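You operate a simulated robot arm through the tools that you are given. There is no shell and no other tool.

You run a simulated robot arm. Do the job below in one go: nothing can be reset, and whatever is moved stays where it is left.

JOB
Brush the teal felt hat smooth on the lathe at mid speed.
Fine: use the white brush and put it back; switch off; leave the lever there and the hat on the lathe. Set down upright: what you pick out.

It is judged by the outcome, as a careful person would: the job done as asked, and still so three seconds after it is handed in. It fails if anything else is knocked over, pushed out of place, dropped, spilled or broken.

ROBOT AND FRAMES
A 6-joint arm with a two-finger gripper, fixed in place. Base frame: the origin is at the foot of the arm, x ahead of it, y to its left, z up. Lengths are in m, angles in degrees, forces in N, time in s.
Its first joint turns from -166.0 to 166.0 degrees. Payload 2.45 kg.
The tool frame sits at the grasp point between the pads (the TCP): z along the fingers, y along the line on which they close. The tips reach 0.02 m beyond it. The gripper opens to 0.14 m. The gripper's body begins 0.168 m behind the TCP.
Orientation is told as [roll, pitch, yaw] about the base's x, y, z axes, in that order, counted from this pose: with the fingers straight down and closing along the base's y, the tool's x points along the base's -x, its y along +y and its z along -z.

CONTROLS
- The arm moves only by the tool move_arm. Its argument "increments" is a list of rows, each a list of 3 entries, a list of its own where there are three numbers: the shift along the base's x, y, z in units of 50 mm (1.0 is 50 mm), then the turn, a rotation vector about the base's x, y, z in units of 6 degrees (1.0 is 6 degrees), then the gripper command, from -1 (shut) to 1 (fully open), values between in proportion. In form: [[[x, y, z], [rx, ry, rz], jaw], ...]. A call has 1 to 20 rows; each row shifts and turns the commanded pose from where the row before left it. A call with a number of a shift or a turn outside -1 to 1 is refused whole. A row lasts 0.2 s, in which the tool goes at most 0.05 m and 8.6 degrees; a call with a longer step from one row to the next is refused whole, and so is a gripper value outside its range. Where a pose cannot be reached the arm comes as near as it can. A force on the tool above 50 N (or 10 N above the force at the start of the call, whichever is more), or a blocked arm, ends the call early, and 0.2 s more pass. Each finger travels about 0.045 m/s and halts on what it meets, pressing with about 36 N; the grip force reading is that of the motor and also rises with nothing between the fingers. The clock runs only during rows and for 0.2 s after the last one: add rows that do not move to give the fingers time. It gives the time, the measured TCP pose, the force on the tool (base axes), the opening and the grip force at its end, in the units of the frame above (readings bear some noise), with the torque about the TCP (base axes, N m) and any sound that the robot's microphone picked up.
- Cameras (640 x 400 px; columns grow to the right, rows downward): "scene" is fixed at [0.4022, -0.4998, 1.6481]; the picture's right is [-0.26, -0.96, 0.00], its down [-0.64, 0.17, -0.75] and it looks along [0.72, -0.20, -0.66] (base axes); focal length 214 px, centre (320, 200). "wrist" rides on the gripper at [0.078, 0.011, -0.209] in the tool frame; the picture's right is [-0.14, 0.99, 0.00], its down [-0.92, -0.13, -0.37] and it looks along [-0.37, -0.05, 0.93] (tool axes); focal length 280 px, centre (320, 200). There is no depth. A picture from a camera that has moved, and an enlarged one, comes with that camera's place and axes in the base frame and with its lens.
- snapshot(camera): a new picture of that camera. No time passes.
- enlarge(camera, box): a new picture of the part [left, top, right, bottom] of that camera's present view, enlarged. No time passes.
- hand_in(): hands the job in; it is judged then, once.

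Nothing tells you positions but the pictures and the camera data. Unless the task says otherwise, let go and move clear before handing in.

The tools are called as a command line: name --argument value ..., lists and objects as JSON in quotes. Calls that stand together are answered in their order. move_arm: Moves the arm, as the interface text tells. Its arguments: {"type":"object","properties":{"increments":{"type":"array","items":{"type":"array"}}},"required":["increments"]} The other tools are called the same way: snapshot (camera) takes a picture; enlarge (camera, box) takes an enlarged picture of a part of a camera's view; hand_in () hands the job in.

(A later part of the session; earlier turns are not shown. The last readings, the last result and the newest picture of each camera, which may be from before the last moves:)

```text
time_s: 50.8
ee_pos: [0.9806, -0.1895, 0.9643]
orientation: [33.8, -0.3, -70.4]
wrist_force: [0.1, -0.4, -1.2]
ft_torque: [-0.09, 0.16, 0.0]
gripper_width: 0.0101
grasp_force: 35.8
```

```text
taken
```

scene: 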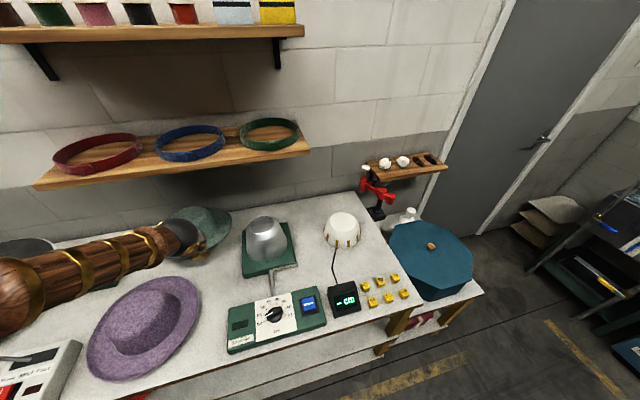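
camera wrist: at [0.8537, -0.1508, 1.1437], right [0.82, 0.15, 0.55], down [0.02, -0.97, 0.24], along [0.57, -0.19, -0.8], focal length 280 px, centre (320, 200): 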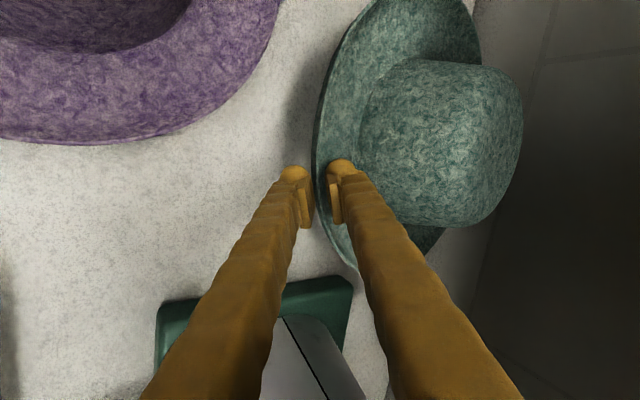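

move_arm --increments '[[[0, 0, 0], [0, 0, 0], -1], [[0, 0, 0], [0, 0, 0], -1], [[0, 0, 0], [0, 0, 0], -1]]'

enlarge --camera "wrist" --box '[290, 0, 540, 280]'

enlarge --camera "scene" --box '[120, 190, 250, 290]'

```text
time_s: 51.5
ee_pos: [0.9812, -0.19, 0.9645]
orientation: [33.7, -0.1, -70.4]
wrist_force: [0.2, 0.1, -1.7]
ft_torque: [-0.08, 0.22, 0.01]
gripper_width: 0.0101
grasp_force: 35.6
```

```text
1.43 times, centred on (415, 140) of wrist
camera zoom: at [0.8538, -0.1508, 1.1436], right [0.82, 0.15, 0.55], down [0.02, -0.97, 0.24], along [0.57, -0.19, -0.8], focal length 401 px, centre (184, 286)
```

zoom: 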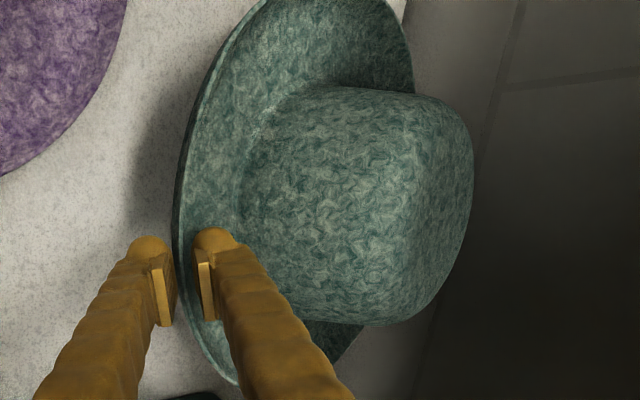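

```text
4.00 times, centred on (185, 240) of scene
camera zoom: at [0.4022, -0.4998, 1.6481], right [-0.26, -0.96, 0.0], down [-0.64, 0.17, -0.75], along [0.72, -0.2, -0.66], focal length 858 px, centre (860, 40)
```

zoom: 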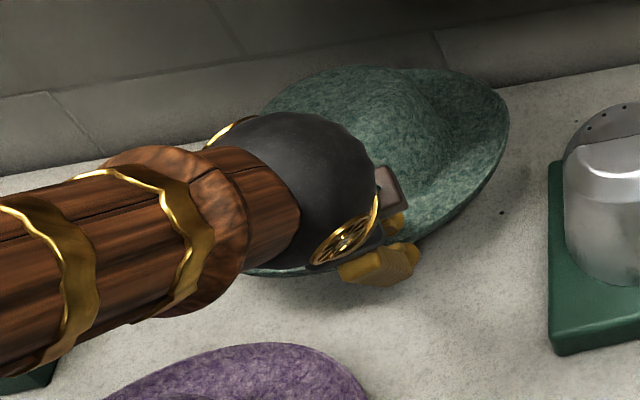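

The hat is stable in the grip, with its far side drooping only about 6°. I'll raise it clear, then pull back toward me to get out from under the shelf, leveling it on the way.

move_arm --increments '[[[0, 0, 0.3], [0, 0, 0], -1], [[0, 0, 0.4], [0, 0, 0], -1], [[0, 0, 0.4], [0.11, -0.315, 0], -1], [[0, 0, 0.4], [0.11, -0.315, 0], -1], [[0, 0, 0.3], [0.11, -0.315, 0], -1], [[-0.2, -0.05, 0.2], [0, 0, 0], -1], [[-0.3, -0.05, 0.1], [0, 0, 0], -1], [[-0.4, -0.05, 0.1], [0, 0, 0], -1], [[-0.4, 0, 0.1], [0, 0, 0], -1], [[-0.4, 0, 0.1], [0, 0, 0], -1], [[-0.3, 0, 0.1], [0, 0, 0], -1], [[-0.2, 0, 0], [0, 0, 0], -1], [[0, 0, 0], [0, 0, 0], -1]]'

snapshot --camera "wrist"

snapshot --camera "scene"

```text
time_s: 54.4
ee_pos: [0.8711, -0.1986, 1.0904]
orientation: [39.9, -0.3, -70.3]
wrist_force: [0.1, 0.6, -1.3]
ft_torque: [-0.09, 0.21, -0.02]
gripper_width: 0.0094
grasp_force: 35.4
```

```text
taken
camera wrist: at [0.7263, -0.1655, 1.2571], right [0.76, 0.13, 0.63], down [-0.01, -0.98, 0.2], along [0.65, -0.16, -0.74], focal length 280 px, centre (320, 200)
```

wrist: 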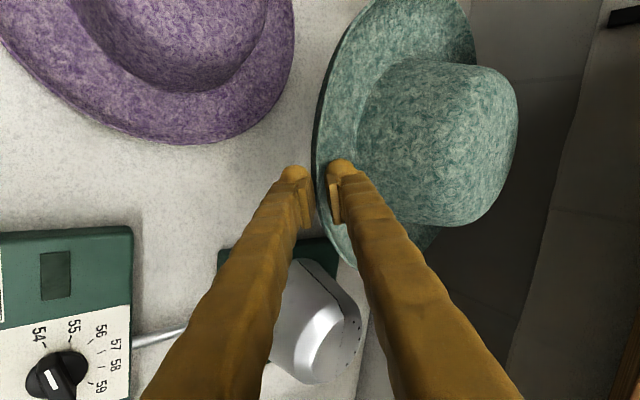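

```text
taken
```

scene: 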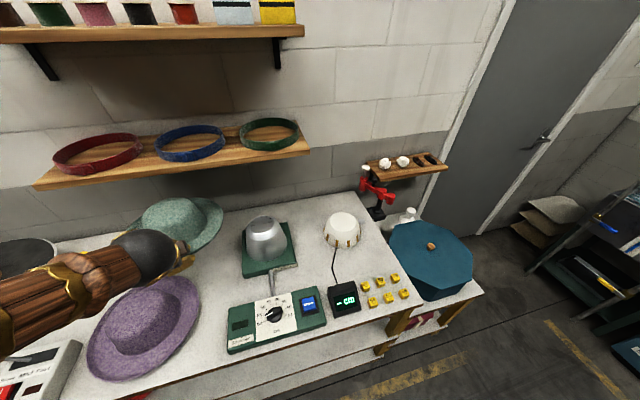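

enlarge --camera "scene" --box '[80, 160, 260, 290]'

enlarge --camera "wrist" --box '[280, 0, 540, 280]'

```text
3.08 times, centred on (170, 225) of scene
camera zoom: at [0.4022, -0.4998, 1.6481], right [-0.26, -0.96, 0.0], down [-0.64, 0.17, -0.75], along [0.72, -0.2, -0.66], focal length 660 px, centre (782, 123)
```

zoom: 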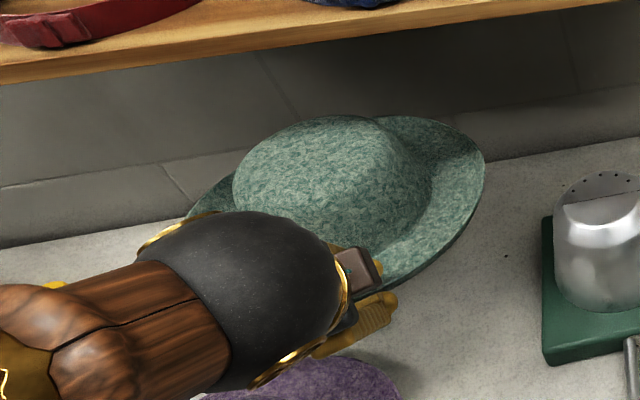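

```text
1.43 times, centred on (410, 140) of wrist
camera zoom: at [0.7263, -0.1655, 1.2571], right [0.76, 0.13, 0.63], down [-0.01, -0.98, 0.2], along [0.65, -0.16, -0.74], focal length 401 px, centre (191, 286)
```

zoom: 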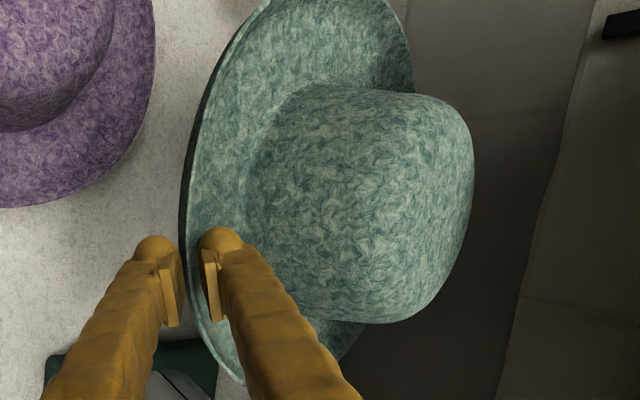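

The hat is now level and well held. I'll carry it sideways at a safe height toward the lathe, turning the yaw a little as I go.

move_arm --increments '[[[0, 0.2, 0.15], [0, 0, 0.06], -1], [[-0.03, 0.4, 0.15], [0, 0, 0.06], -1], [[-0.03, 0.5, 0.15], [0, 0, 0.06], -1], [[-0.03, 0.6, 0.1], [0, 0, 0.06], -1], [[-0.03, 0.6, 0.05], [0, 0, 0.06], -1], [[-0.03, 0.6, 0], [0, 0, 0.06], -1], [[-0.03, 0.6, 0], [0, 0, 0.06], -1], [[-0.03, 0.6, 0], [0, 0, 0.06], -1], [[-0.03, 0.6, 0], [0, 0, 0.06], -1], [[-0.03, 0.6, 0], [0, 0, 0.06], -1], [[-0.03, 0.6, 0], [0, 0, 0.06], -1], [[-0.03, 0.6, 0], [0, 0, 0.06], -1], [[-0.03, 0.5, 0], [0, 0, 0.06], -1], [[0, 0.3, 0], [0, 0, 0.06], -1], [[0, 0, 0], [0, 0, 0], -1]]'

snapshot --camera "wrist"

snapshot --camera "scene"

```text
time_s: 57.5
ee_pos: [0.8506, 0.1696, 1.1215]
orientation: [39.8, -0.2, -65.4]
wrist_force: [-1.1, 0.0, 0.7]
ft_torque: [-0.01, 0.0, -0.04]
gripper_width: 0.0002
grasp_force: 29.5
```

```text
taken
camera wrist: at [0.7039, 0.1899, 1.2882], right [0.75, 0.19, 0.63], down [0.08, -0.98, 0.2], along [0.66, -0.1, -0.74], focal length 280 px, centre (320, 200)
```

wrist: 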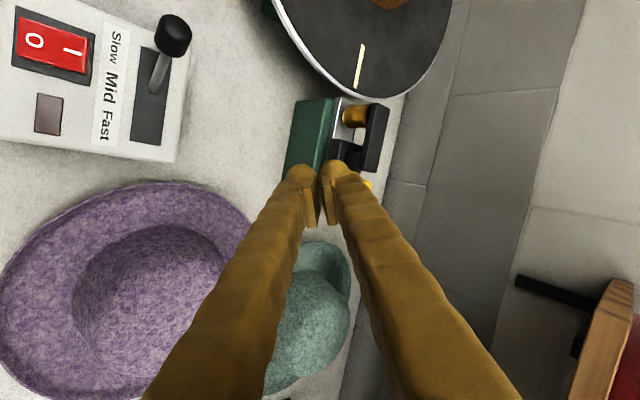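

```text
taken
```

scene: 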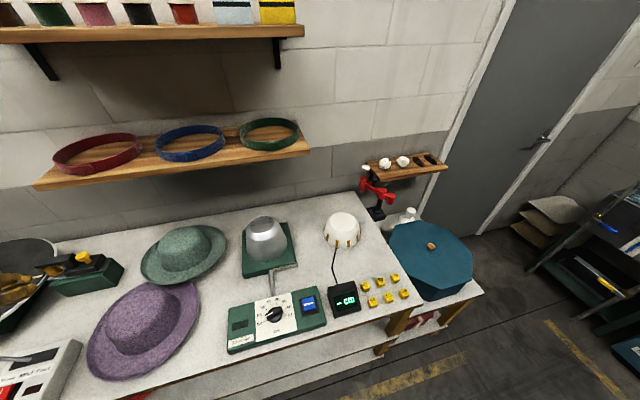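

The hat slipped out of the grip during the sideways move and fell back onto the bench. I need to see how it landed and whether the purple hat was disturbed.

enlarge --camera "scene" --box '[80, 200, 260, 390]'

enlarge --camera "wrist" --box '[0, 160, 380, 400]'

```text
2.11 times, centred on (170, 295) of scene
camera zoom: at [0.4022, -0.4998, 1.6481], right [-0.26, -0.96, 0.0], down [-0.64, 0.17, -0.75], along [0.72, -0.2, -0.66], focal length 452 px, centre (636, 0)
```

zoom: 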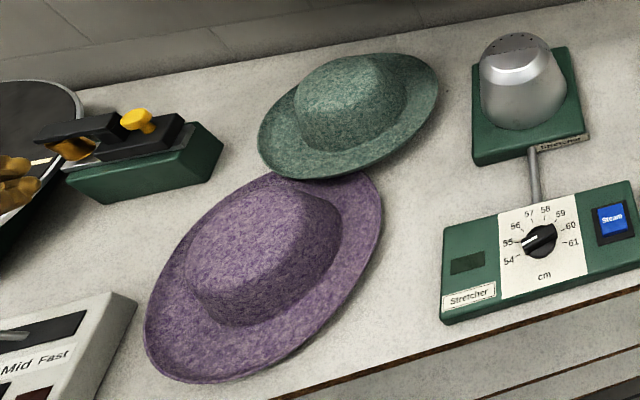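

```text
1.67 times, centred on (190, 280) of wrist
camera zoom: at [0.7039, 0.1899, 1.2882], right [0.75, 0.19, 0.63], down [0.08, -0.98, 0.2], along [0.66, -0.1, -0.74], focal length 467 px, centre (537, 67)
```

zoom: 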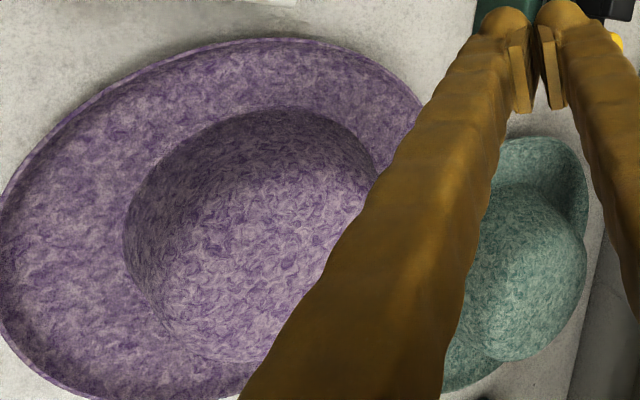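

The teal hat landed upright but its near brim seems to overlap the purple hat's brim. The purple hat doesn't appear to have moved. I'll move back over for a proper look.

move_arm --increments '[[[-0.5, -0.8, 0.2], [0, 0, 0], -1], [[-0.5, -0.8, 0.2], [0, 0, 0], -1], [[-0.5, -0.8, 0.2], [0, 0, 0], -1], [[-0.5, -0.8, 0.2], [0, 0, 0], -1], [[-0.5, -0.8, 0.2], [0, 0, 0], -1], [[-0.5, -0.8, 0.2], [0, 0, 0], -1], [[0, -0.8, 0.2], [0, 0, 0], -1], [[0, -0.8, 0], [0, 0, 0], -1], [[0, 0, 0], [0, 0, 0], -1]]'

snapshot --camera "wrist"

snapshot --camera "scene"

```text
time_s: 59.5
ee_pos: [0.7041, -0.1539, 1.1897]
orientation: [39.9, -0.1, -65.4]
wrist_force: [0.0, -0.5, -0.9]
ft_torque: [-0.02, 0.02, 0.03]
gripper_width: 0.0
grasp_force: 29.3
```

```text
taken
camera wrist: at [0.5566, -0.132, 1.3573], right [0.75, 0.19, 0.64], down [0.08, -0.98, 0.2], along [0.66, -0.1, -0.74], focal length 280 px, centre (320, 200)
```

wrist: 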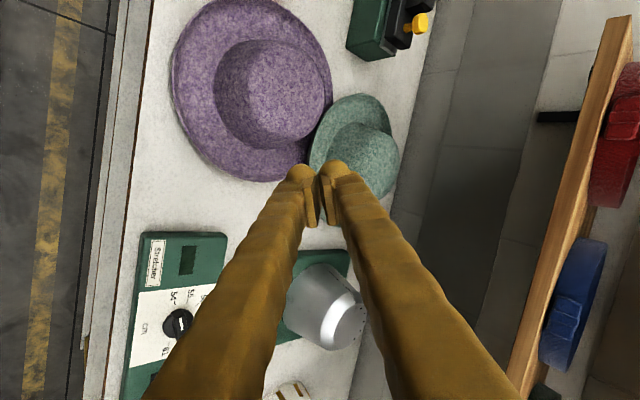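

```text
taken
```

scene: 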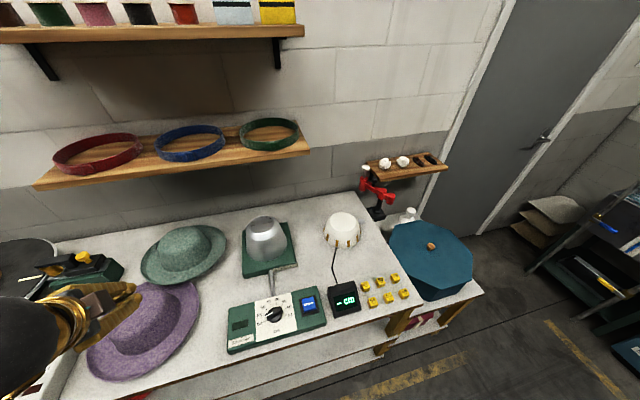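

enlarge --camera "wrist" --box '[260, 70, 430, 220]'

enlarge --camera "scene" --box '[120, 210, 250, 310]'

```text
2.67 times, centred on (345, 145) of wrist
camera zoom: at [0.5566, -0.132, 1.3573], right [0.75, 0.19, 0.64], down [0.08, -0.98, 0.2], along [0.66, -0.1, -0.74], focal length 748 px, centre (253, 347)
```

zoom: 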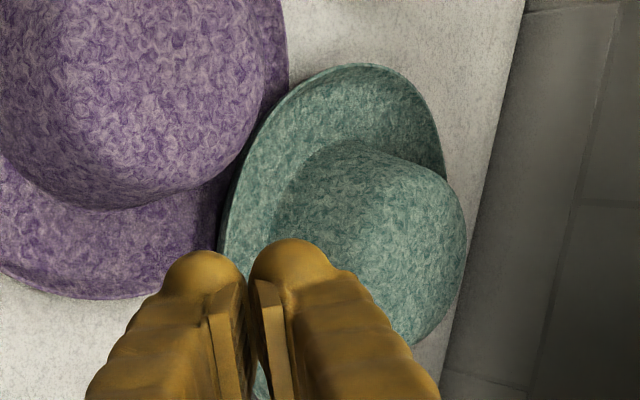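

```text
4.00 times, centred on (185, 260) of scene
camera zoom: at [0.4022, -0.4998, 1.6481], right [-0.26, -0.96, 0.0], down [-0.64, 0.17, -0.75], along [0.72, -0.2, -0.66], focal length 858 px, centre (860, -40)
```

zoom: 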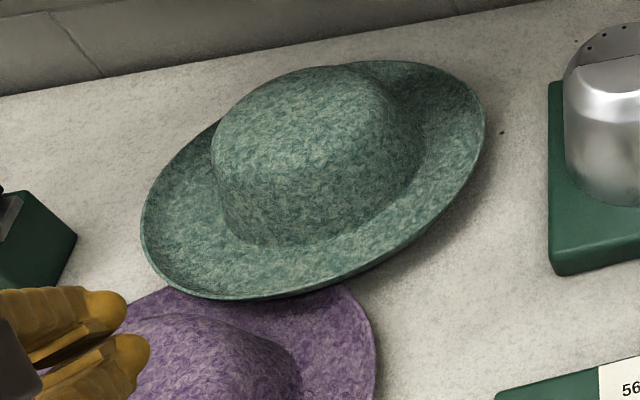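

The teal hat is leaning with its near brim resting on the purple rim, which leaves more room under its free left-front edge. I'll approach that edge, off the purple hat, with a deeper bite at about 40° tilt. First I'll view it from there.

move_arm --increments '[[[0, -0.3, 0], [0.19, -0.27, 0.33], -0.571], [[0, -0.4, 0], [0.19, -0.27, 0.33], -0.571], [[0, -0.4, 0], [0.19, -0.27, 0.33], -0.571], [[0.3, -0.2, -0.4], [0.19, -0.27, 0.33], -0.571], [[0.4, -0.1, -0.6], [0.19, -0.27, 0.33], -0.571], [[0.5, -0.1, -0.7], [0, 0, 0], -0.571], [[0.5, 0, -0.8], [0, 0, 0], -0.571], [[0.5, 0, -0.8], [0, 0, 0], -0.571], [[0.3, 0, -0.5], [0, 0, 0], -0.571], [[0, 0, 0], [0, 0, 0], -0.571]]'

snapshot --camera "wrist"

enlarge --camera "scene" --box '[120, 210, 270, 330]'

```text
time_s: 61.8
ee_pos: [0.8265, -0.2284, 1.0033]
orientation: [49.7, 0.7, -55.4]
wrist_force: [0.8, 0.5, 0.2]
ft_torque: [0.0, 0.01, 0.0]
gripper_width: 0.0301
grasp_force: 0.1
```

```text
taken
camera wrist: at [0.658, -0.2499, 1.1471], right [0.61, 0.24, 0.75], down [0.22, -0.97, 0.13], along [0.76, 0.09, -0.64], focal length 280 px, centre (320, 200)
```

wrist: 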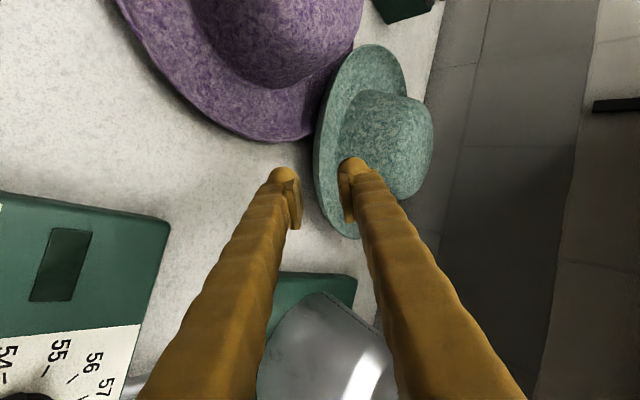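

```text
3.33 times, centred on (195, 270) of scene
camera zoom: at [0.4022, -0.4998, 1.6481], right [-0.26, -0.96, 0.0], down [-0.64, 0.17, -0.75], along [0.72, -0.2, -0.66], focal length 715 px, centre (737, -33)
```

zoom: 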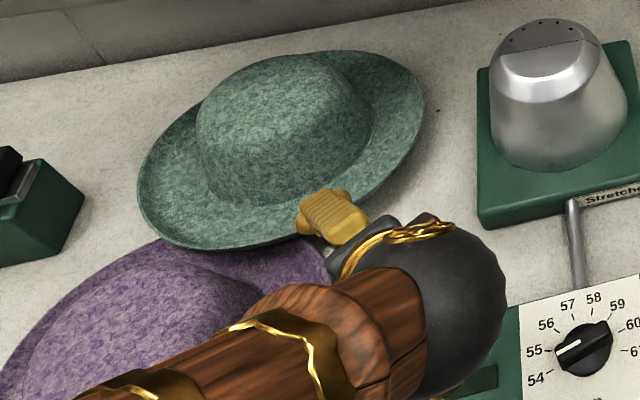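

enlarge --camera "wrist" --box '[270, 30, 450, 250]'

enlarge --camera "wrist" --box '[290, 100, 370, 250]'

```text
1.82 times, centred on (360, 140) of wrist
camera zoom: at [0.658, -0.2499, 1.1471], right [0.61, 0.24, 0.75], down [0.22, -0.97, 0.13], along [0.76, 0.09, -0.64], focal length 510 px, centre (247, 309)
```

zoom: 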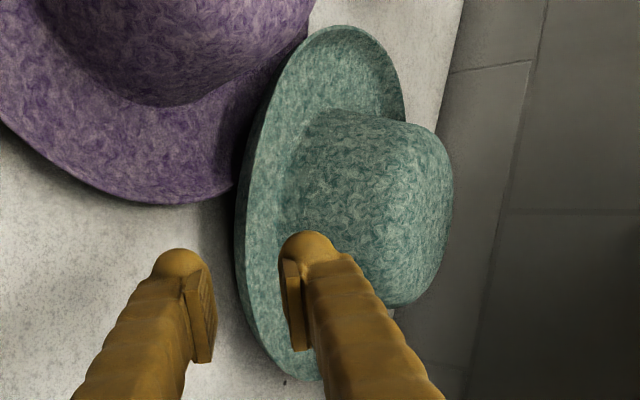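

```text
2.67 times, centred on (330, 175) of wrist
camera zoom: at [0.658, -0.2499, 1.1471], right [0.61, 0.24, 0.75], down [0.22, -0.97, 0.13], along [0.76, 0.09, -0.64], focal length 748 px, centre (293, 267)
```

zoom: 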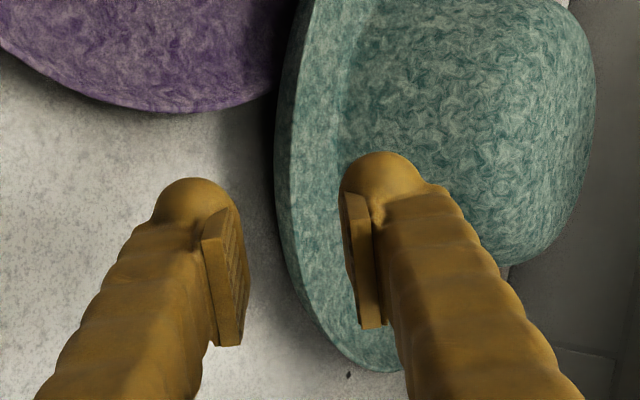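

The leaning hat's rim fits a circle centred near (1.037, -0.10), raised to z≈0.917 at my approach point. That leaves ample room for the lower finger. I'll move in along the tool axis.

move_arm --increments '[[[0.365, 0.13, -0.417], [0, 0, 0], -0.571], [[0.365, 0.13, -0.417], [0, 0, 0], -0.571], [[0.365, 0.13, -0.417], [0, 0, 0], -0.571], [[0, 0, 0], [0, 0, 0], -0.571]]'

enlarge --camera "wrist" --box '[230, 90, 410, 250]'

snapshot --camera "wrist"

```text
time_s: 62.8
ee_pos: [0.8811, -0.2082, 0.9374]
orientation: [49.7, 0.8, -55.5]
wrist_force: [-0.2, -0.7, 0.2]
ft_torque: [0.01, -0.04, 0.04]
gripper_width: 0.03
grasp_force: 0.0
```

```text
2.50 times, centred on (320, 170) of wrist
camera zoom: at [0.7134, -0.2304, 1.0816], right [0.61, 0.24, 0.75], down [0.22, -0.97, 0.13], along [0.76, 0.09, -0.64], focal length 701 px, centre (320, 275)
```

zoom: 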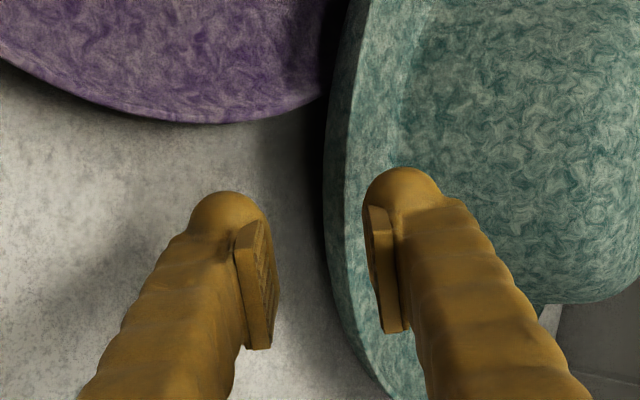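

```text
taken
camera wrist: at [0.7134, -0.2304, 1.0816], right [0.61, 0.24, 0.75], down [0.22, -0.97, 0.13], along [0.76, 0.09, -0.64], focal length 280 px, centre (320, 200)
```

wrist: 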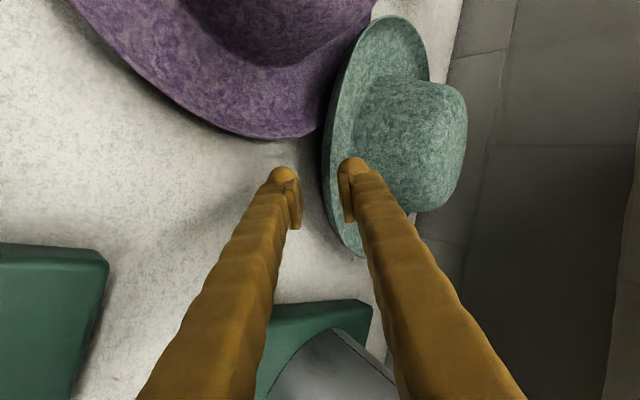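

move_arm --increments '[[[0.157, 0.108, -0.162], [0, 0, 0], -0.571], [[0.157, 0.108, -0.162], [0, 0, 0], -0.571], [[0, 0, 0], [0, 0, 0], -0.571]]'

enlarge --camera "wrist" --box '[230, 90, 410, 250]'

```text
time_s: 63.5
ee_pos: [0.8984, -0.1972, 0.9215]
orientation: [49.7, 0.7, -55.4]
wrist_force: [-0.1, -0.3, 0.4]
ft_torque: [0.01, -0.04, 0.01]
gripper_width: 0.0302
grasp_force: 0.0
```

```text
2.50 times, centred on (320, 170) of wrist
camera zoom: at [0.7301, -0.2193, 1.0668], right [0.61, 0.24, 0.75], down [0.22, -0.97, 0.13], along [0.76, 0.09, -0.65], focal length 701 px, centre (320, 275)
```

zoom: 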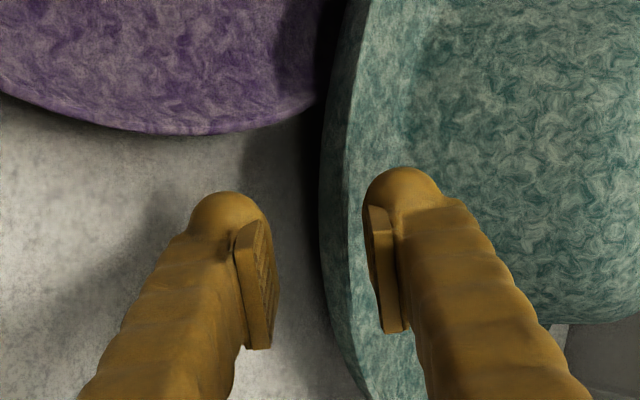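

move_arm --increments '[[[0.1, 0.069, -0.103], [0, 0, 0], -0.571], [[0.1, 0.069, -0.103], [0, 0, 0], -0.571], [[0, 0, 0], [0, 0, 0], -0.571]]'

enlarge --camera "wrist" --box '[230, 90, 410, 250]'

```text
time_s: 64.3
ee_pos: [0.9073, -0.1892, 0.9117]
orientation: [49.6, 0.8, -55.4]
wrist_force: [0.4, 0.2, -0.3]
ft_torque: [0.0, -0.05, 0.02]
gripper_width: 0.0303
grasp_force: 0.0
```

```text
2.50 times, centred on (320, 170) of wrist
camera zoom: at [0.7388, -0.2127, 1.0561], right [0.61, 0.24, 0.75], down [0.22, -0.97, 0.13], along [0.76, 0.09, -0.64], focal length 701 px, centre (320, 275)
```

zoom: 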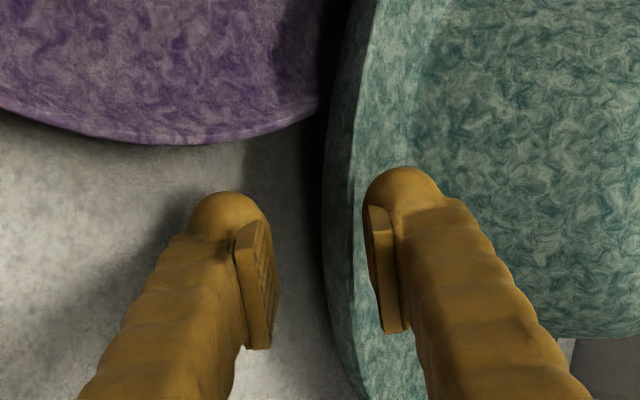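

move_arm --increments '[[[0.065, 0.045, -0.014], [0, 0, 0], -0.571], [[0.065, 0.045, -0.014], [0, 0, 0], -0.571], [[0, 0, 0], [0, 0, 0], -0.571]]'

enlarge --camera "wrist" --box '[230, 90, 410, 250]'

enlarge --camera "scene" --box '[120, 210, 270, 330]'

```text
time_s: 65.2
ee_pos: [0.9154, -0.1854, 0.9102]
orientation: [49.7, 0.7, -55.4]
wrist_force: [0.7, 0.4, -0.2]
ft_torque: [-0.01, 0.01, -0.01]
gripper_width: 0.0299
grasp_force: 0.1
```

```text
2.50 times, centred on (320, 170) of wrist
camera zoom: at [0.7455, -0.2088, 1.0553], right [0.61, 0.24, 0.75], down [0.22, -0.97, 0.13], along [0.76, 0.09, -0.64], focal length 701 px, centre (320, 275)
```

zoom: 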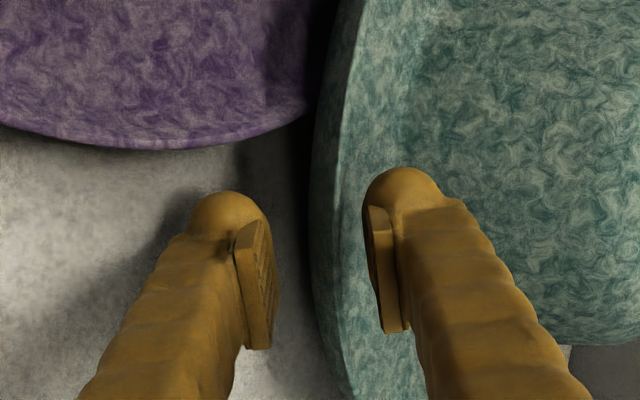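

```text
3.33 times, centred on (195, 270) of scene
camera zoom: at [0.4022, -0.4998, 1.6481], right [-0.26, -0.96, 0.0], down [-0.64, 0.17, -0.75], along [0.72, -0.2, -0.66], focal length 715 px, centre (737, -33)
```

zoom: 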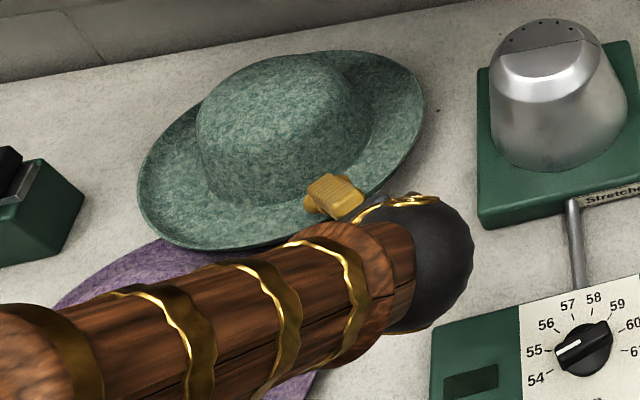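

The lip is centred between the pads with about 28 mm of insertion, almost twice as deep as before. Closing.

move_arm --increments '[[[0, 0, 0], [0, 0, 0], -0.8], [[0, 0, 0], [0, 0, 0], -1], [[0, 0, 0], [0, 0, 0], -1], [[0, 0, 0], [0, 0, 0], -1], [[0, 0, 0], [0, 0, 0], -1]]'

enlarge --camera "wrist" --box '[230, 90, 410, 250]'

enlarge --camera "scene" --box '[120, 210, 270, 330]'

```text
time_s: 66.3
ee_pos: [0.9135, -0.1857, 0.9111]
orientation: [49.6, 0.8, -55.5]
wrist_force: [0.1, -5.4, 17.4]
ft_torque: [0.55, 0.38, 0.06]
gripper_width: 0.014
grasp_force: 36.4
```

```text
2.50 times, centred on (320, 170) of wrist
camera zoom: at [0.7454, -0.2089, 1.0558], right [0.61, 0.24, 0.75], down [0.22, -0.97, 0.13], along [0.76, 0.09, -0.64], focal length 701 px, centre (320, 275)
```

zoom: 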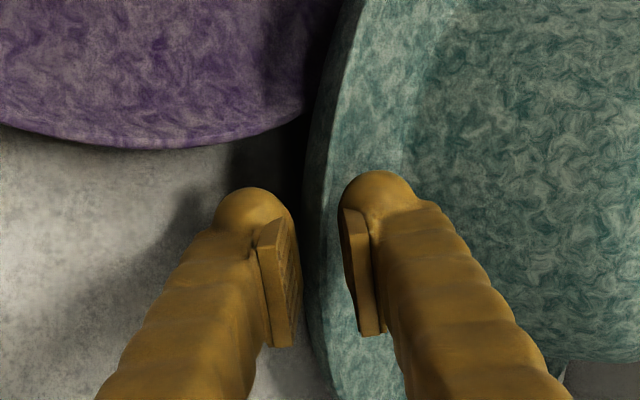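

```text
3.33 times, centred on (195, 270) of scene
camera zoom: at [0.4022, -0.4998, 1.6481], right [-0.26, -0.96, 0.0], down [-0.64, 0.17, -0.75], along [0.72, -0.2, -0.66], focal length 715 px, centre (737, -33)
```

zoom: 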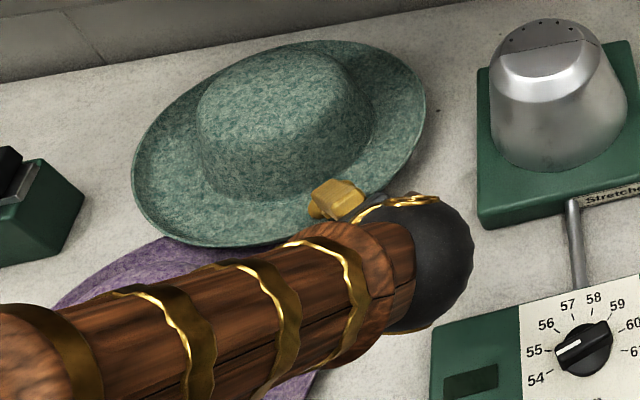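

Firm grip, opening 14 mm. The tool is pressing down slightly, so I'll lift straight up gently to release that load.

move_arm --increments '[[[0, 0, 0.06], [0, 0, 0], -1], [[0, 0, 0.08], [0, 0, 0], -1], [[0, 0, 0.1], [0, 0, 0], -1], [[0, 0, 0.1], [0, 0, 0], -1], [[0, 0, 0.1], [0, 0, 0], -1], [[0, 0, 0], [0, 0, 0], -1]]'

snapshot --camera "wrist"

enlarge --camera "scene" --box '[80, 200, 260, 390]'

```text
time_s: 67.8
ee_pos: [0.9165, -0.1851, 0.9321]
orientation: [49.7, 0.7, -55.4]
wrist_force: [0.3, 0.4, -1.0]
ft_torque: [-0.11, 0.2, 0.0]
gripper_width: 0.0089
grasp_force: 36.0
```

```text
taken
camera wrist: at [0.7464, -0.2092, 1.0762], right [0.61, 0.24, 0.75], down [0.22, -0.97, 0.13], along [0.76, 0.09, -0.65], focal length 280 px, centre (320, 200)
```

wrist: 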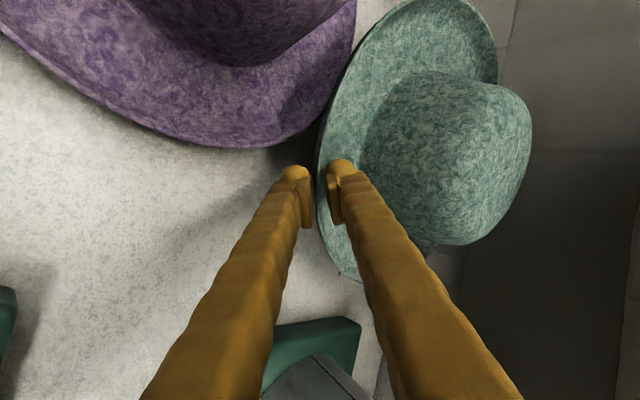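

```text
2.11 times, centred on (170, 295) of scene
camera zoom: at [0.4022, -0.4998, 1.6481], right [-0.26, -0.96, 0.0], down [-0.64, 0.17, -0.75], along [0.72, -0.2, -0.66], focal length 452 px, centre (636, 0)
```

zoom: 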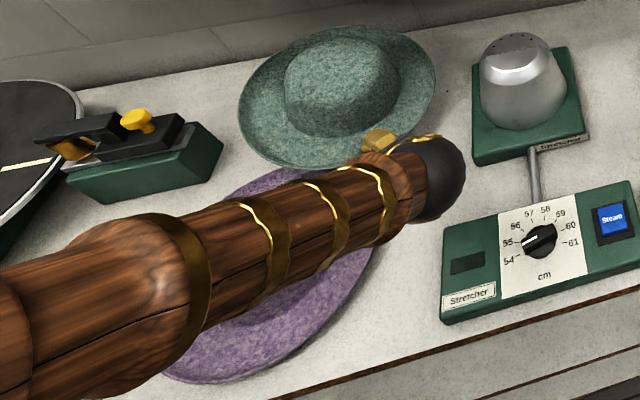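

enlarge --camera "wrist" --box '[250, 100, 390, 260]'

enlarge --camera "wrist" --box '[290, 0, 560, 290]'

```text
2.50 times, centred on (320, 180) of wrist
camera zoom: at [0.7464, -0.2092, 1.0762], right [0.61, 0.24, 0.75], down [0.22, -0.97, 0.13], along [0.76, 0.09, -0.65], focal length 701 px, centre (320, 250)
```

zoom: 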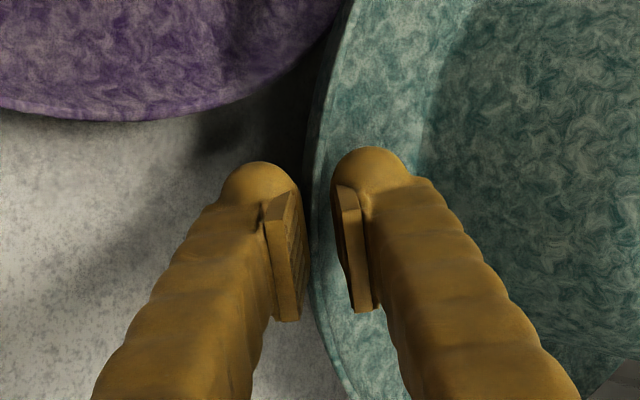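

```text
1.38 times, centred on (425, 145) of wrist
camera zoom: at [0.7464, -0.2092, 1.0762], right [0.61, 0.24, 0.75], down [0.22, -0.97, 0.13], along [0.76, 0.09, -0.65], focal length 387 px, centre (175, 276)
```

zoom: 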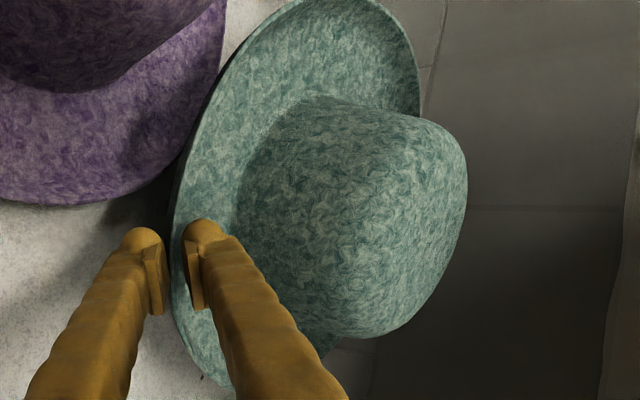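

move_arm --increments '[[[0, 0, 0], [0, 0, 0], -1], [[0, 0, 0], [0, 0, 0], -1], [[0, 0, 0], [0, 0, 0], -1], [[0, 0, 0], [0, 0, 0], -1], [[0, 0, 0], [0, 0, 0], -1]]'

enlarge --camera "wrist" --box '[250, 100, 390, 260]'

```text
time_s: 69.0
ee_pos: [0.9152, -0.1859, 0.9318]
orientation: [49.8, 0.7, -55.5]
wrist_force: [0.6, 0.5, -0.8]
ft_torque: [-0.13, 0.16, -0.03]
gripper_width: 0.0089
grasp_force: 36.1
```

```text
2.50 times, centred on (320, 180) of wrist
camera zoom: at [0.7464, -0.2092, 1.0763], right [0.61, 0.24, 0.75], down [0.22, -0.97, 0.13], along [0.76, 0.09, -0.64], focal length 701 px, centre (320, 250)
```

zoom: 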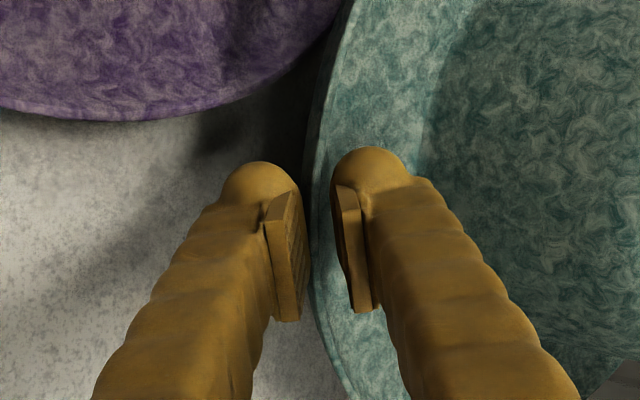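

enlarge --camera "scene" --box '[190, 230, 270, 290]'

```text
6.67 times, centred on (230, 260) of scene
camera zoom: at [0.4022, -0.4998, 1.6481], right [-0.26, -0.96, 0.0], down [-0.64, 0.17, -0.75], along [0.72, -0.2, -0.66], focal length 1430 px, centre (920, -200)
```

zoom: 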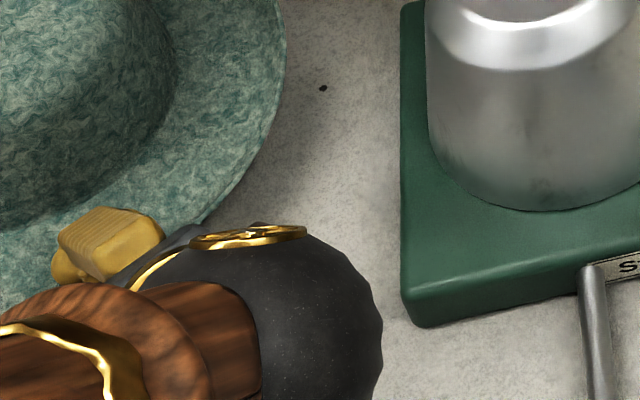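

The grip settled back onto the lip only, at 8.9 mm, which is the weak grip that failed before. I'll set the hat back down where it was, leaning, and re-grip much deeper at a shallower angle so the lip hooks behind the pad.

move_arm --increments '[[[0, 0, -0.1], [0, 0, 0], -1], [[0, 0, -0.1], [0, 0, 0], -1], [[0, 0, -0.08], [0, 0, 0], -1], [[0, 0, -0.06], [0, 0, 0], -1], [[0, 0, 0], [0, 0, 0], -1]]'

```text
time_s: 70.2
ee_pos: [0.9156, -0.1855, 0.9152]
orientation: [49.8, 0.8, -55.5]
wrist_force: [-0.3, 0.1, -0.7]
ft_torque: [-0.06, 0.2, 0.0]
gripper_width: 0.0085
grasp_force: 35.8
```

move_arm --increments '[[[0, 0, -0.06], [0, 0, 0], -1], [[0, 0, -0.04], [0, 0, 0], -1], [[0, 0, 0], [0, 0, 0], -1]]'

enlarge --camera "wrist" --box '[230, 20, 540, 270]'

```text
time_s: 71.0
ee_pos: [0.9165, -0.1859, 0.9123]
orientation: [49.8, 0.5, -55.5]
wrist_force: [0.8, -10.2, 38.0]
ft_torque: [1.39, 0.45, -0.01]
gripper_width: 0.0085
grasp_force: 36.2
```

```text
1.60 times, centred on (385, 145) of wrist
camera zoom: at [0.747, -0.2087, 1.056], right [0.61, 0.24, 0.76], down [0.22, -0.97, 0.13], along [0.76, 0.09, -0.64], focal length 449 px, centre (216, 288)
```

zoom: 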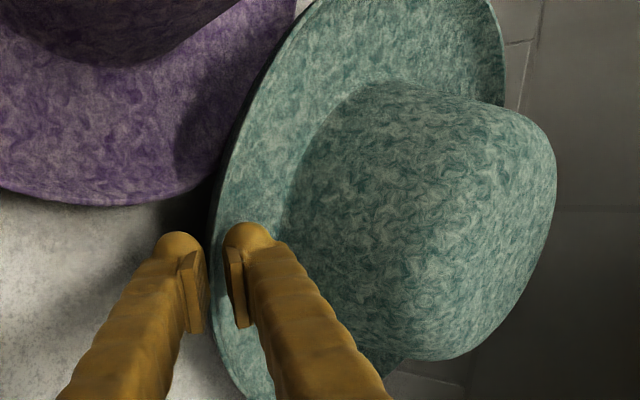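

The hat is tilted nose-up in the grip, so its near edge presses on the purple rim. I'll lift a few millimetres at once, tilt it back to match its resting lean, then lower and release.

move_arm --increments '[[[0, 0, 0.1], [0, 0, 0], -1], [[0, 0, 0.1], [0, 0, 0], -1], [[0, 0, 0.05], [-0.454, 0.658, 0], -1], [[0, 0, 0], [-0.454, 0.658, 0], -1], [[0, 0, 0], [-0.454, 0.658, 0], -1], [[0, 0, 0], [-0.454, 0.658, 0], -1], [[0, 0, 0], [0, 0, 0], -1]]'

snapshot --camera "wrist"

enlarge --camera "scene" --box '[80, 200, 260, 390]'

```text
time_s: 72.5
ee_pos: [0.9133, -0.1851, 0.9221]
orientation: [30.4, 0.7, -55.7]
wrist_force: [-0.2, 0.5, -1.5]
ft_torque: [-0.11, 0.08, -0.02]
gripper_width: 0.0071
grasp_force: 35.2
```

```text
taken
camera wrist: at [0.7914, -0.176, 1.1086], right [0.79, 0.36, 0.5], down [0.28, -0.93, 0.24], along [0.55, -0.05, -0.83], focal length 280 px, centre (320, 200)
```

wrist: 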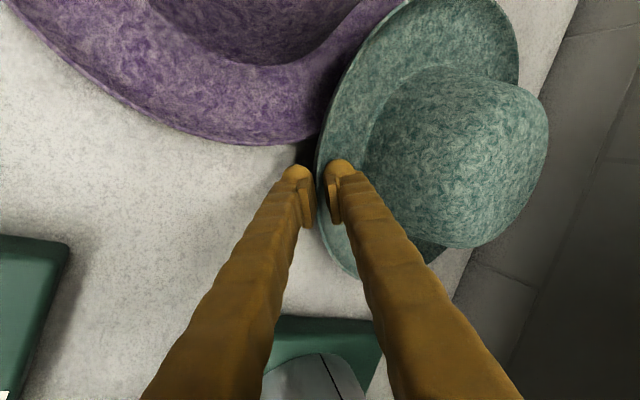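

```text
2.11 times, centred on (170, 295) of scene
camera zoom: at [0.4022, -0.4998, 1.6481], right [-0.26, -0.96, 0.0], down [-0.64, 0.17, -0.75], along [0.72, -0.2, -0.66], focal length 452 px, centre (636, 0)
```

zoom: 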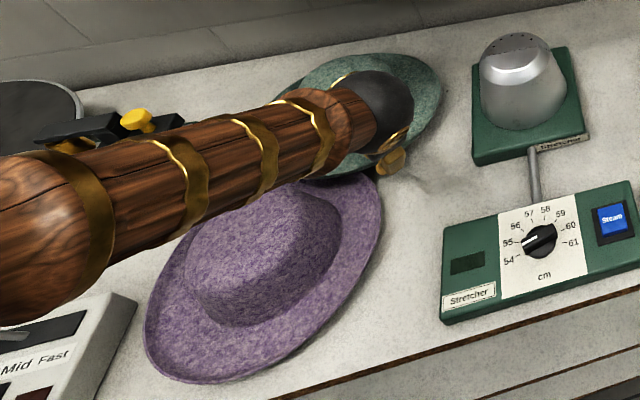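

move_arm --increments '[[[0, 0, -0.06], [0, 0, 0], -1], [[0, 0, -0.04], [0, 0, 0], -1], [[0, 0, 0], [0, 0, 0], -1]]'

```text
time_s: 73.3
ee_pos: [0.9141, -0.1862, 0.9176]
orientation: [30.6, 0.6, -55.6]
wrist_force: [-6.8, -4.2, 25.2]
ft_torque: [0.72, 0.45, 0.18]
gripper_width: 0.0066
grasp_force: 34.4
```

move_arm --increments '[[[0, 0, 0.03], [0, 0, 0], -1], [[0, 0, 0], [0, 0, 0], -0.85], [[0, 0, 0], [0, 0, 0], -0.7], [[0, 0, 0], [0, 0, 0], -0.571], [[0, 0, 0], [0, 0, 0], -0.571]]'

snapshot --camera "wrist"

enlarge --camera "scene" --box '[80, 200, 260, 390]'

```text
time_s: 74.5
ee_pos: [0.9148, -0.1867, 0.9185]
orientation: [30.5, 0.8, -55.7]
wrist_force: [0.6, 0.2, -0.3]
ft_torque: [-0.03, -0.01, 0.01]
gripper_width: 0.03
grasp_force: 0.0
```

```text
taken
camera wrist: at [0.7916, -0.1767, 1.1046], right [0.79, 0.36, 0.5], down [0.28, -0.93, 0.24], along [0.55, -0.05, -0.83], focal length 280 px, centre (320, 200)
```

wrist: 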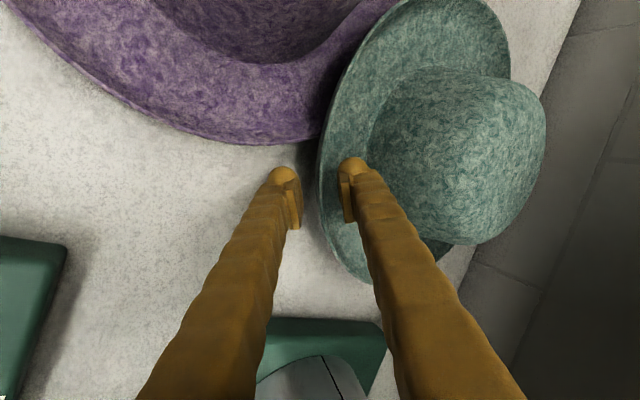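

```text
2.11 times, centred on (170, 295) of scene
camera zoom: at [0.4022, -0.4998, 1.6481], right [-0.26, -0.96, 0.0], down [-0.64, 0.17, -0.75], along [0.72, -0.2, -0.66], focal length 452 px, centre (636, 0)
```

zoom: 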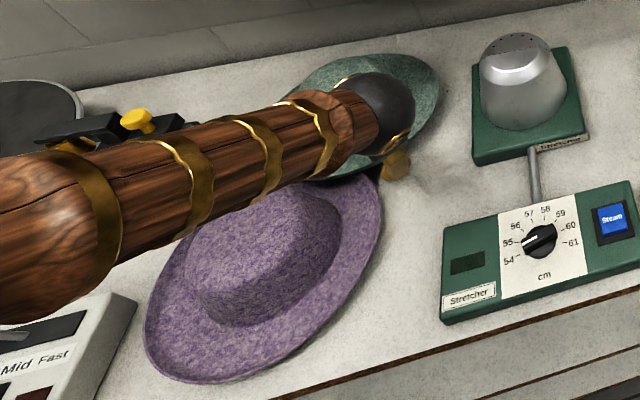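

The hat is resting again, leaning on the purple rim, and the purple hat is unmoved. I'll back out along the tool axis and re-approach at a shallow angle for the deep grip.

move_arm --increments '[[[-0.2, -0.14, 0.42], [0, 0, 0], -0.571], [[-0.3, -0.21, 0.62], [0, 0, 0], -0.571], [[-0.2, -0.14, 0], [0.5635, -0.826, 0], -0.571], [[-0.2, -0.14, 0], [0.5635, -0.826, 0], -0.571], [[-0.2, -0.14, 0], [0.5635, -0.826, 0], -0.571], [[-0.2, -0.14, 0], [0.5635, -0.826, 0], -0.571], [[-0.2, -0.14, 0], [0.5635, -0.826, 0], -0.571], [[0, 0, 0], [0.225, -0.33, 0], -0.571], [[0, 0, 0], [0, 0, 0], -0.571]]'

snapshot --camera "wrist"

enlarge --camera "wrist" --box '[250, 40, 430, 250]'

enlarge --camera "scene" --box '[120, 210, 270, 330]'

```text
time_s: 76.5
ee_pos: [0.8389, -0.2373, 0.9704]
orientation: [62.9, 0.6, -55.3]
wrist_force: [0.4, 0.6, -1.0]
ft_torque: [0.0, 0.03, -0.01]
gripper_width: 0.0302
grasp_force: 0.1
```

```text
taken
camera wrist: at [0.6472, -0.2763, 1.0763], right [0.45, 0.14, 0.88], down [0.21, -0.98, 0.04], along [0.87, 0.16, -0.47], focal length 280 px, centre (320, 200)
```

wrist: 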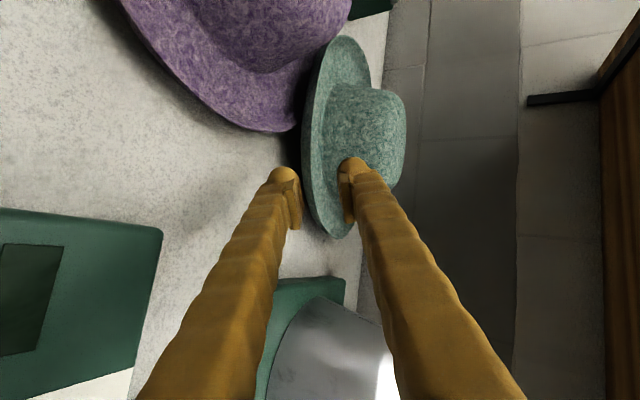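

```text
1.90 times, centred on (340, 145) of wrist
camera zoom: at [0.6472, -0.2763, 1.0763], right [0.45, 0.14, 0.88], down [0.21, -0.98, 0.04], along [0.87, 0.16, -0.47], focal length 534 px, centre (282, 305)
```

zoom: 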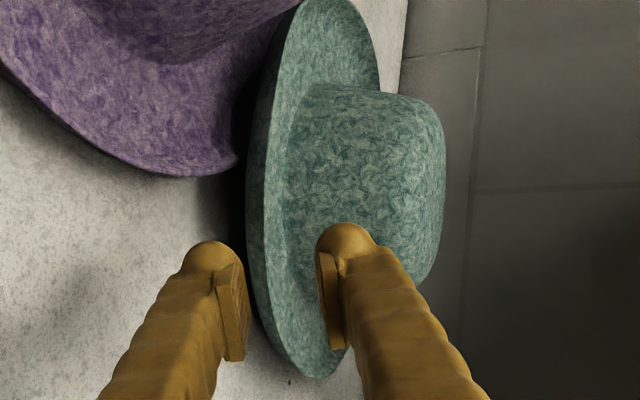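

```text
3.33 times, centred on (195, 270) of scene
camera zoom: at [0.4022, -0.4998, 1.6481], right [-0.26, -0.96, 0.0], down [-0.64, 0.17, -0.75], along [0.72, -0.2, -0.66], focal length 715 px, centre (737, -33)
```

zoom: 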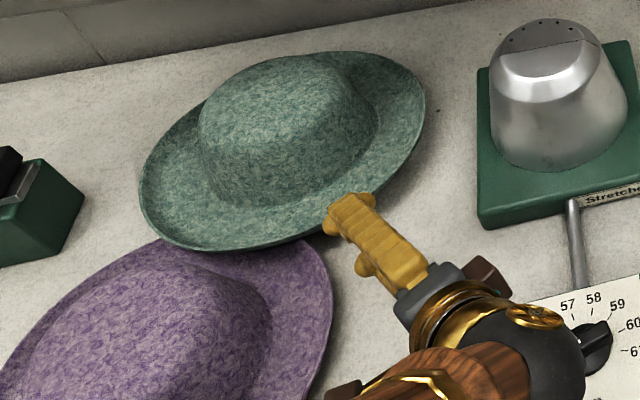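

move_arm --increments '[[[0.39, 0.26, -0.38], [0, 0, 0], -0.571], [[0.386, 0.26, -0.378], [0, 0, 0], -0.571], [[0, 0, 0], [0, 0, 0], -0.571]]'

enlarge --camera "wrist" --box '[230, 60, 430, 260]'

```text
time_s: 77.3
ee_pos: [0.8758, -0.213, 0.9356]
orientation: [63.0, 0.6, -55.3]
wrist_force: [0.1, -0.4, -0.2]
ft_torque: [-0.01, -0.03, 0.01]
gripper_width: 0.0301
grasp_force: 0.1
```

```text
2.00 times, centred on (330, 160) of wrist
camera zoom: at [0.6837, -0.2522, 1.0404], right [0.45, 0.14, 0.88], down [0.21, -0.98, 0.04], along [0.87, 0.16, -0.47], focal length 561 px, centre (300, 280)
```

zoom: 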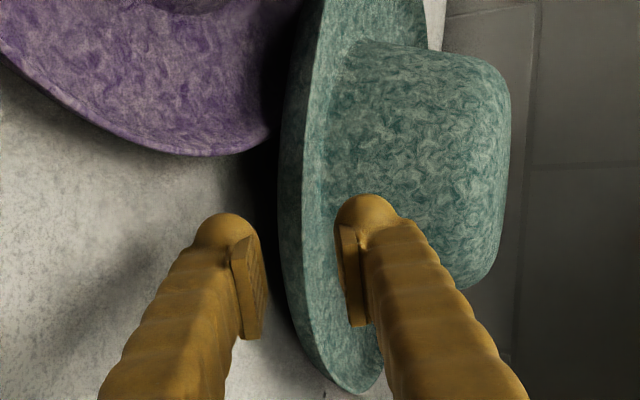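

move_arm --increments '[[[0.22, 0.152, -0.137], [0, 0, 0], -0.571], [[0.22, 0.152, -0.137], [0, 0, 0], -0.571], [[0, 0, 0], [0, 0, 0], -0.571]]'

enlarge --camera "wrist" --box '[230, 60, 430, 260]'

```text
time_s: 78.2
ee_pos: [0.8996, -0.1971, 0.9205]
orientation: [62.9, 0.6, -55.4]
wrist_force: [-0.6, 0.1, 0.7]
ft_torque: [-0.01, 0.0, 0.02]
gripper_width: 0.0299
grasp_force: 0.0
```

```text
2.00 times, centred on (330, 160) of wrist
camera zoom: at [0.706, -0.2356, 1.0257], right [0.45, 0.14, 0.88], down [0.21, -0.98, 0.04], along [0.87, 0.16, -0.47], focal length 561 px, centre (300, 280)
```

zoom: 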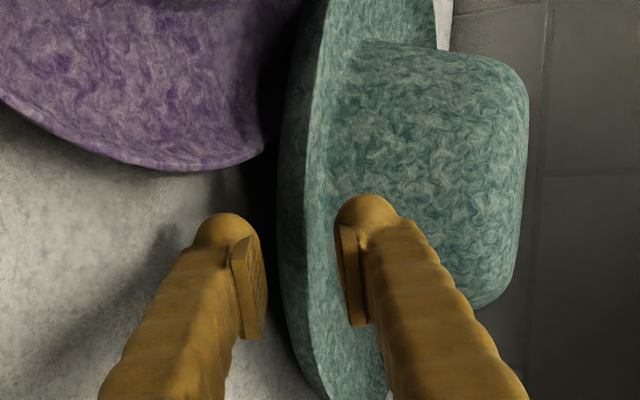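

move_arm --increments '[[[0.11, 0.076, -0.068], [0, 0, 0], -0.571], [[0.11, 0.076, -0.068], [0, 0, 0], -0.571], [[0, 0, 0], [0, 0, 0], -0.571]]'

enlarge --camera "wrist" --box '[230, 60, 430, 260]'

```text
time_s: 79.0
ee_pos: [0.911, -0.1896, 0.9133]
orientation: [62.9, 0.5, -55.4]
wrist_force: [0.1, -0.2, -0.5]
ft_torque: [0.02, 0.01, -0.03]
gripper_width: 0.0301
grasp_force: 0.0
```

```text
2.00 times, centred on (330, 160) of wrist
camera zoom: at [0.7179, -0.228, 1.0183], right [0.45, 0.14, 0.88], down [0.21, -0.98, 0.04], along [0.87, 0.16, -0.47], focal length 561 px, centre (300, 280)
```

zoom: 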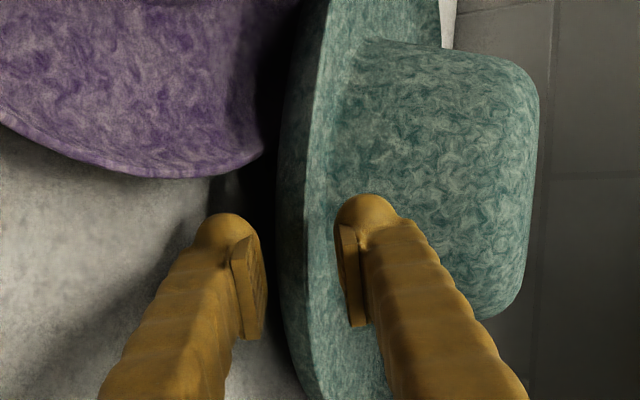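

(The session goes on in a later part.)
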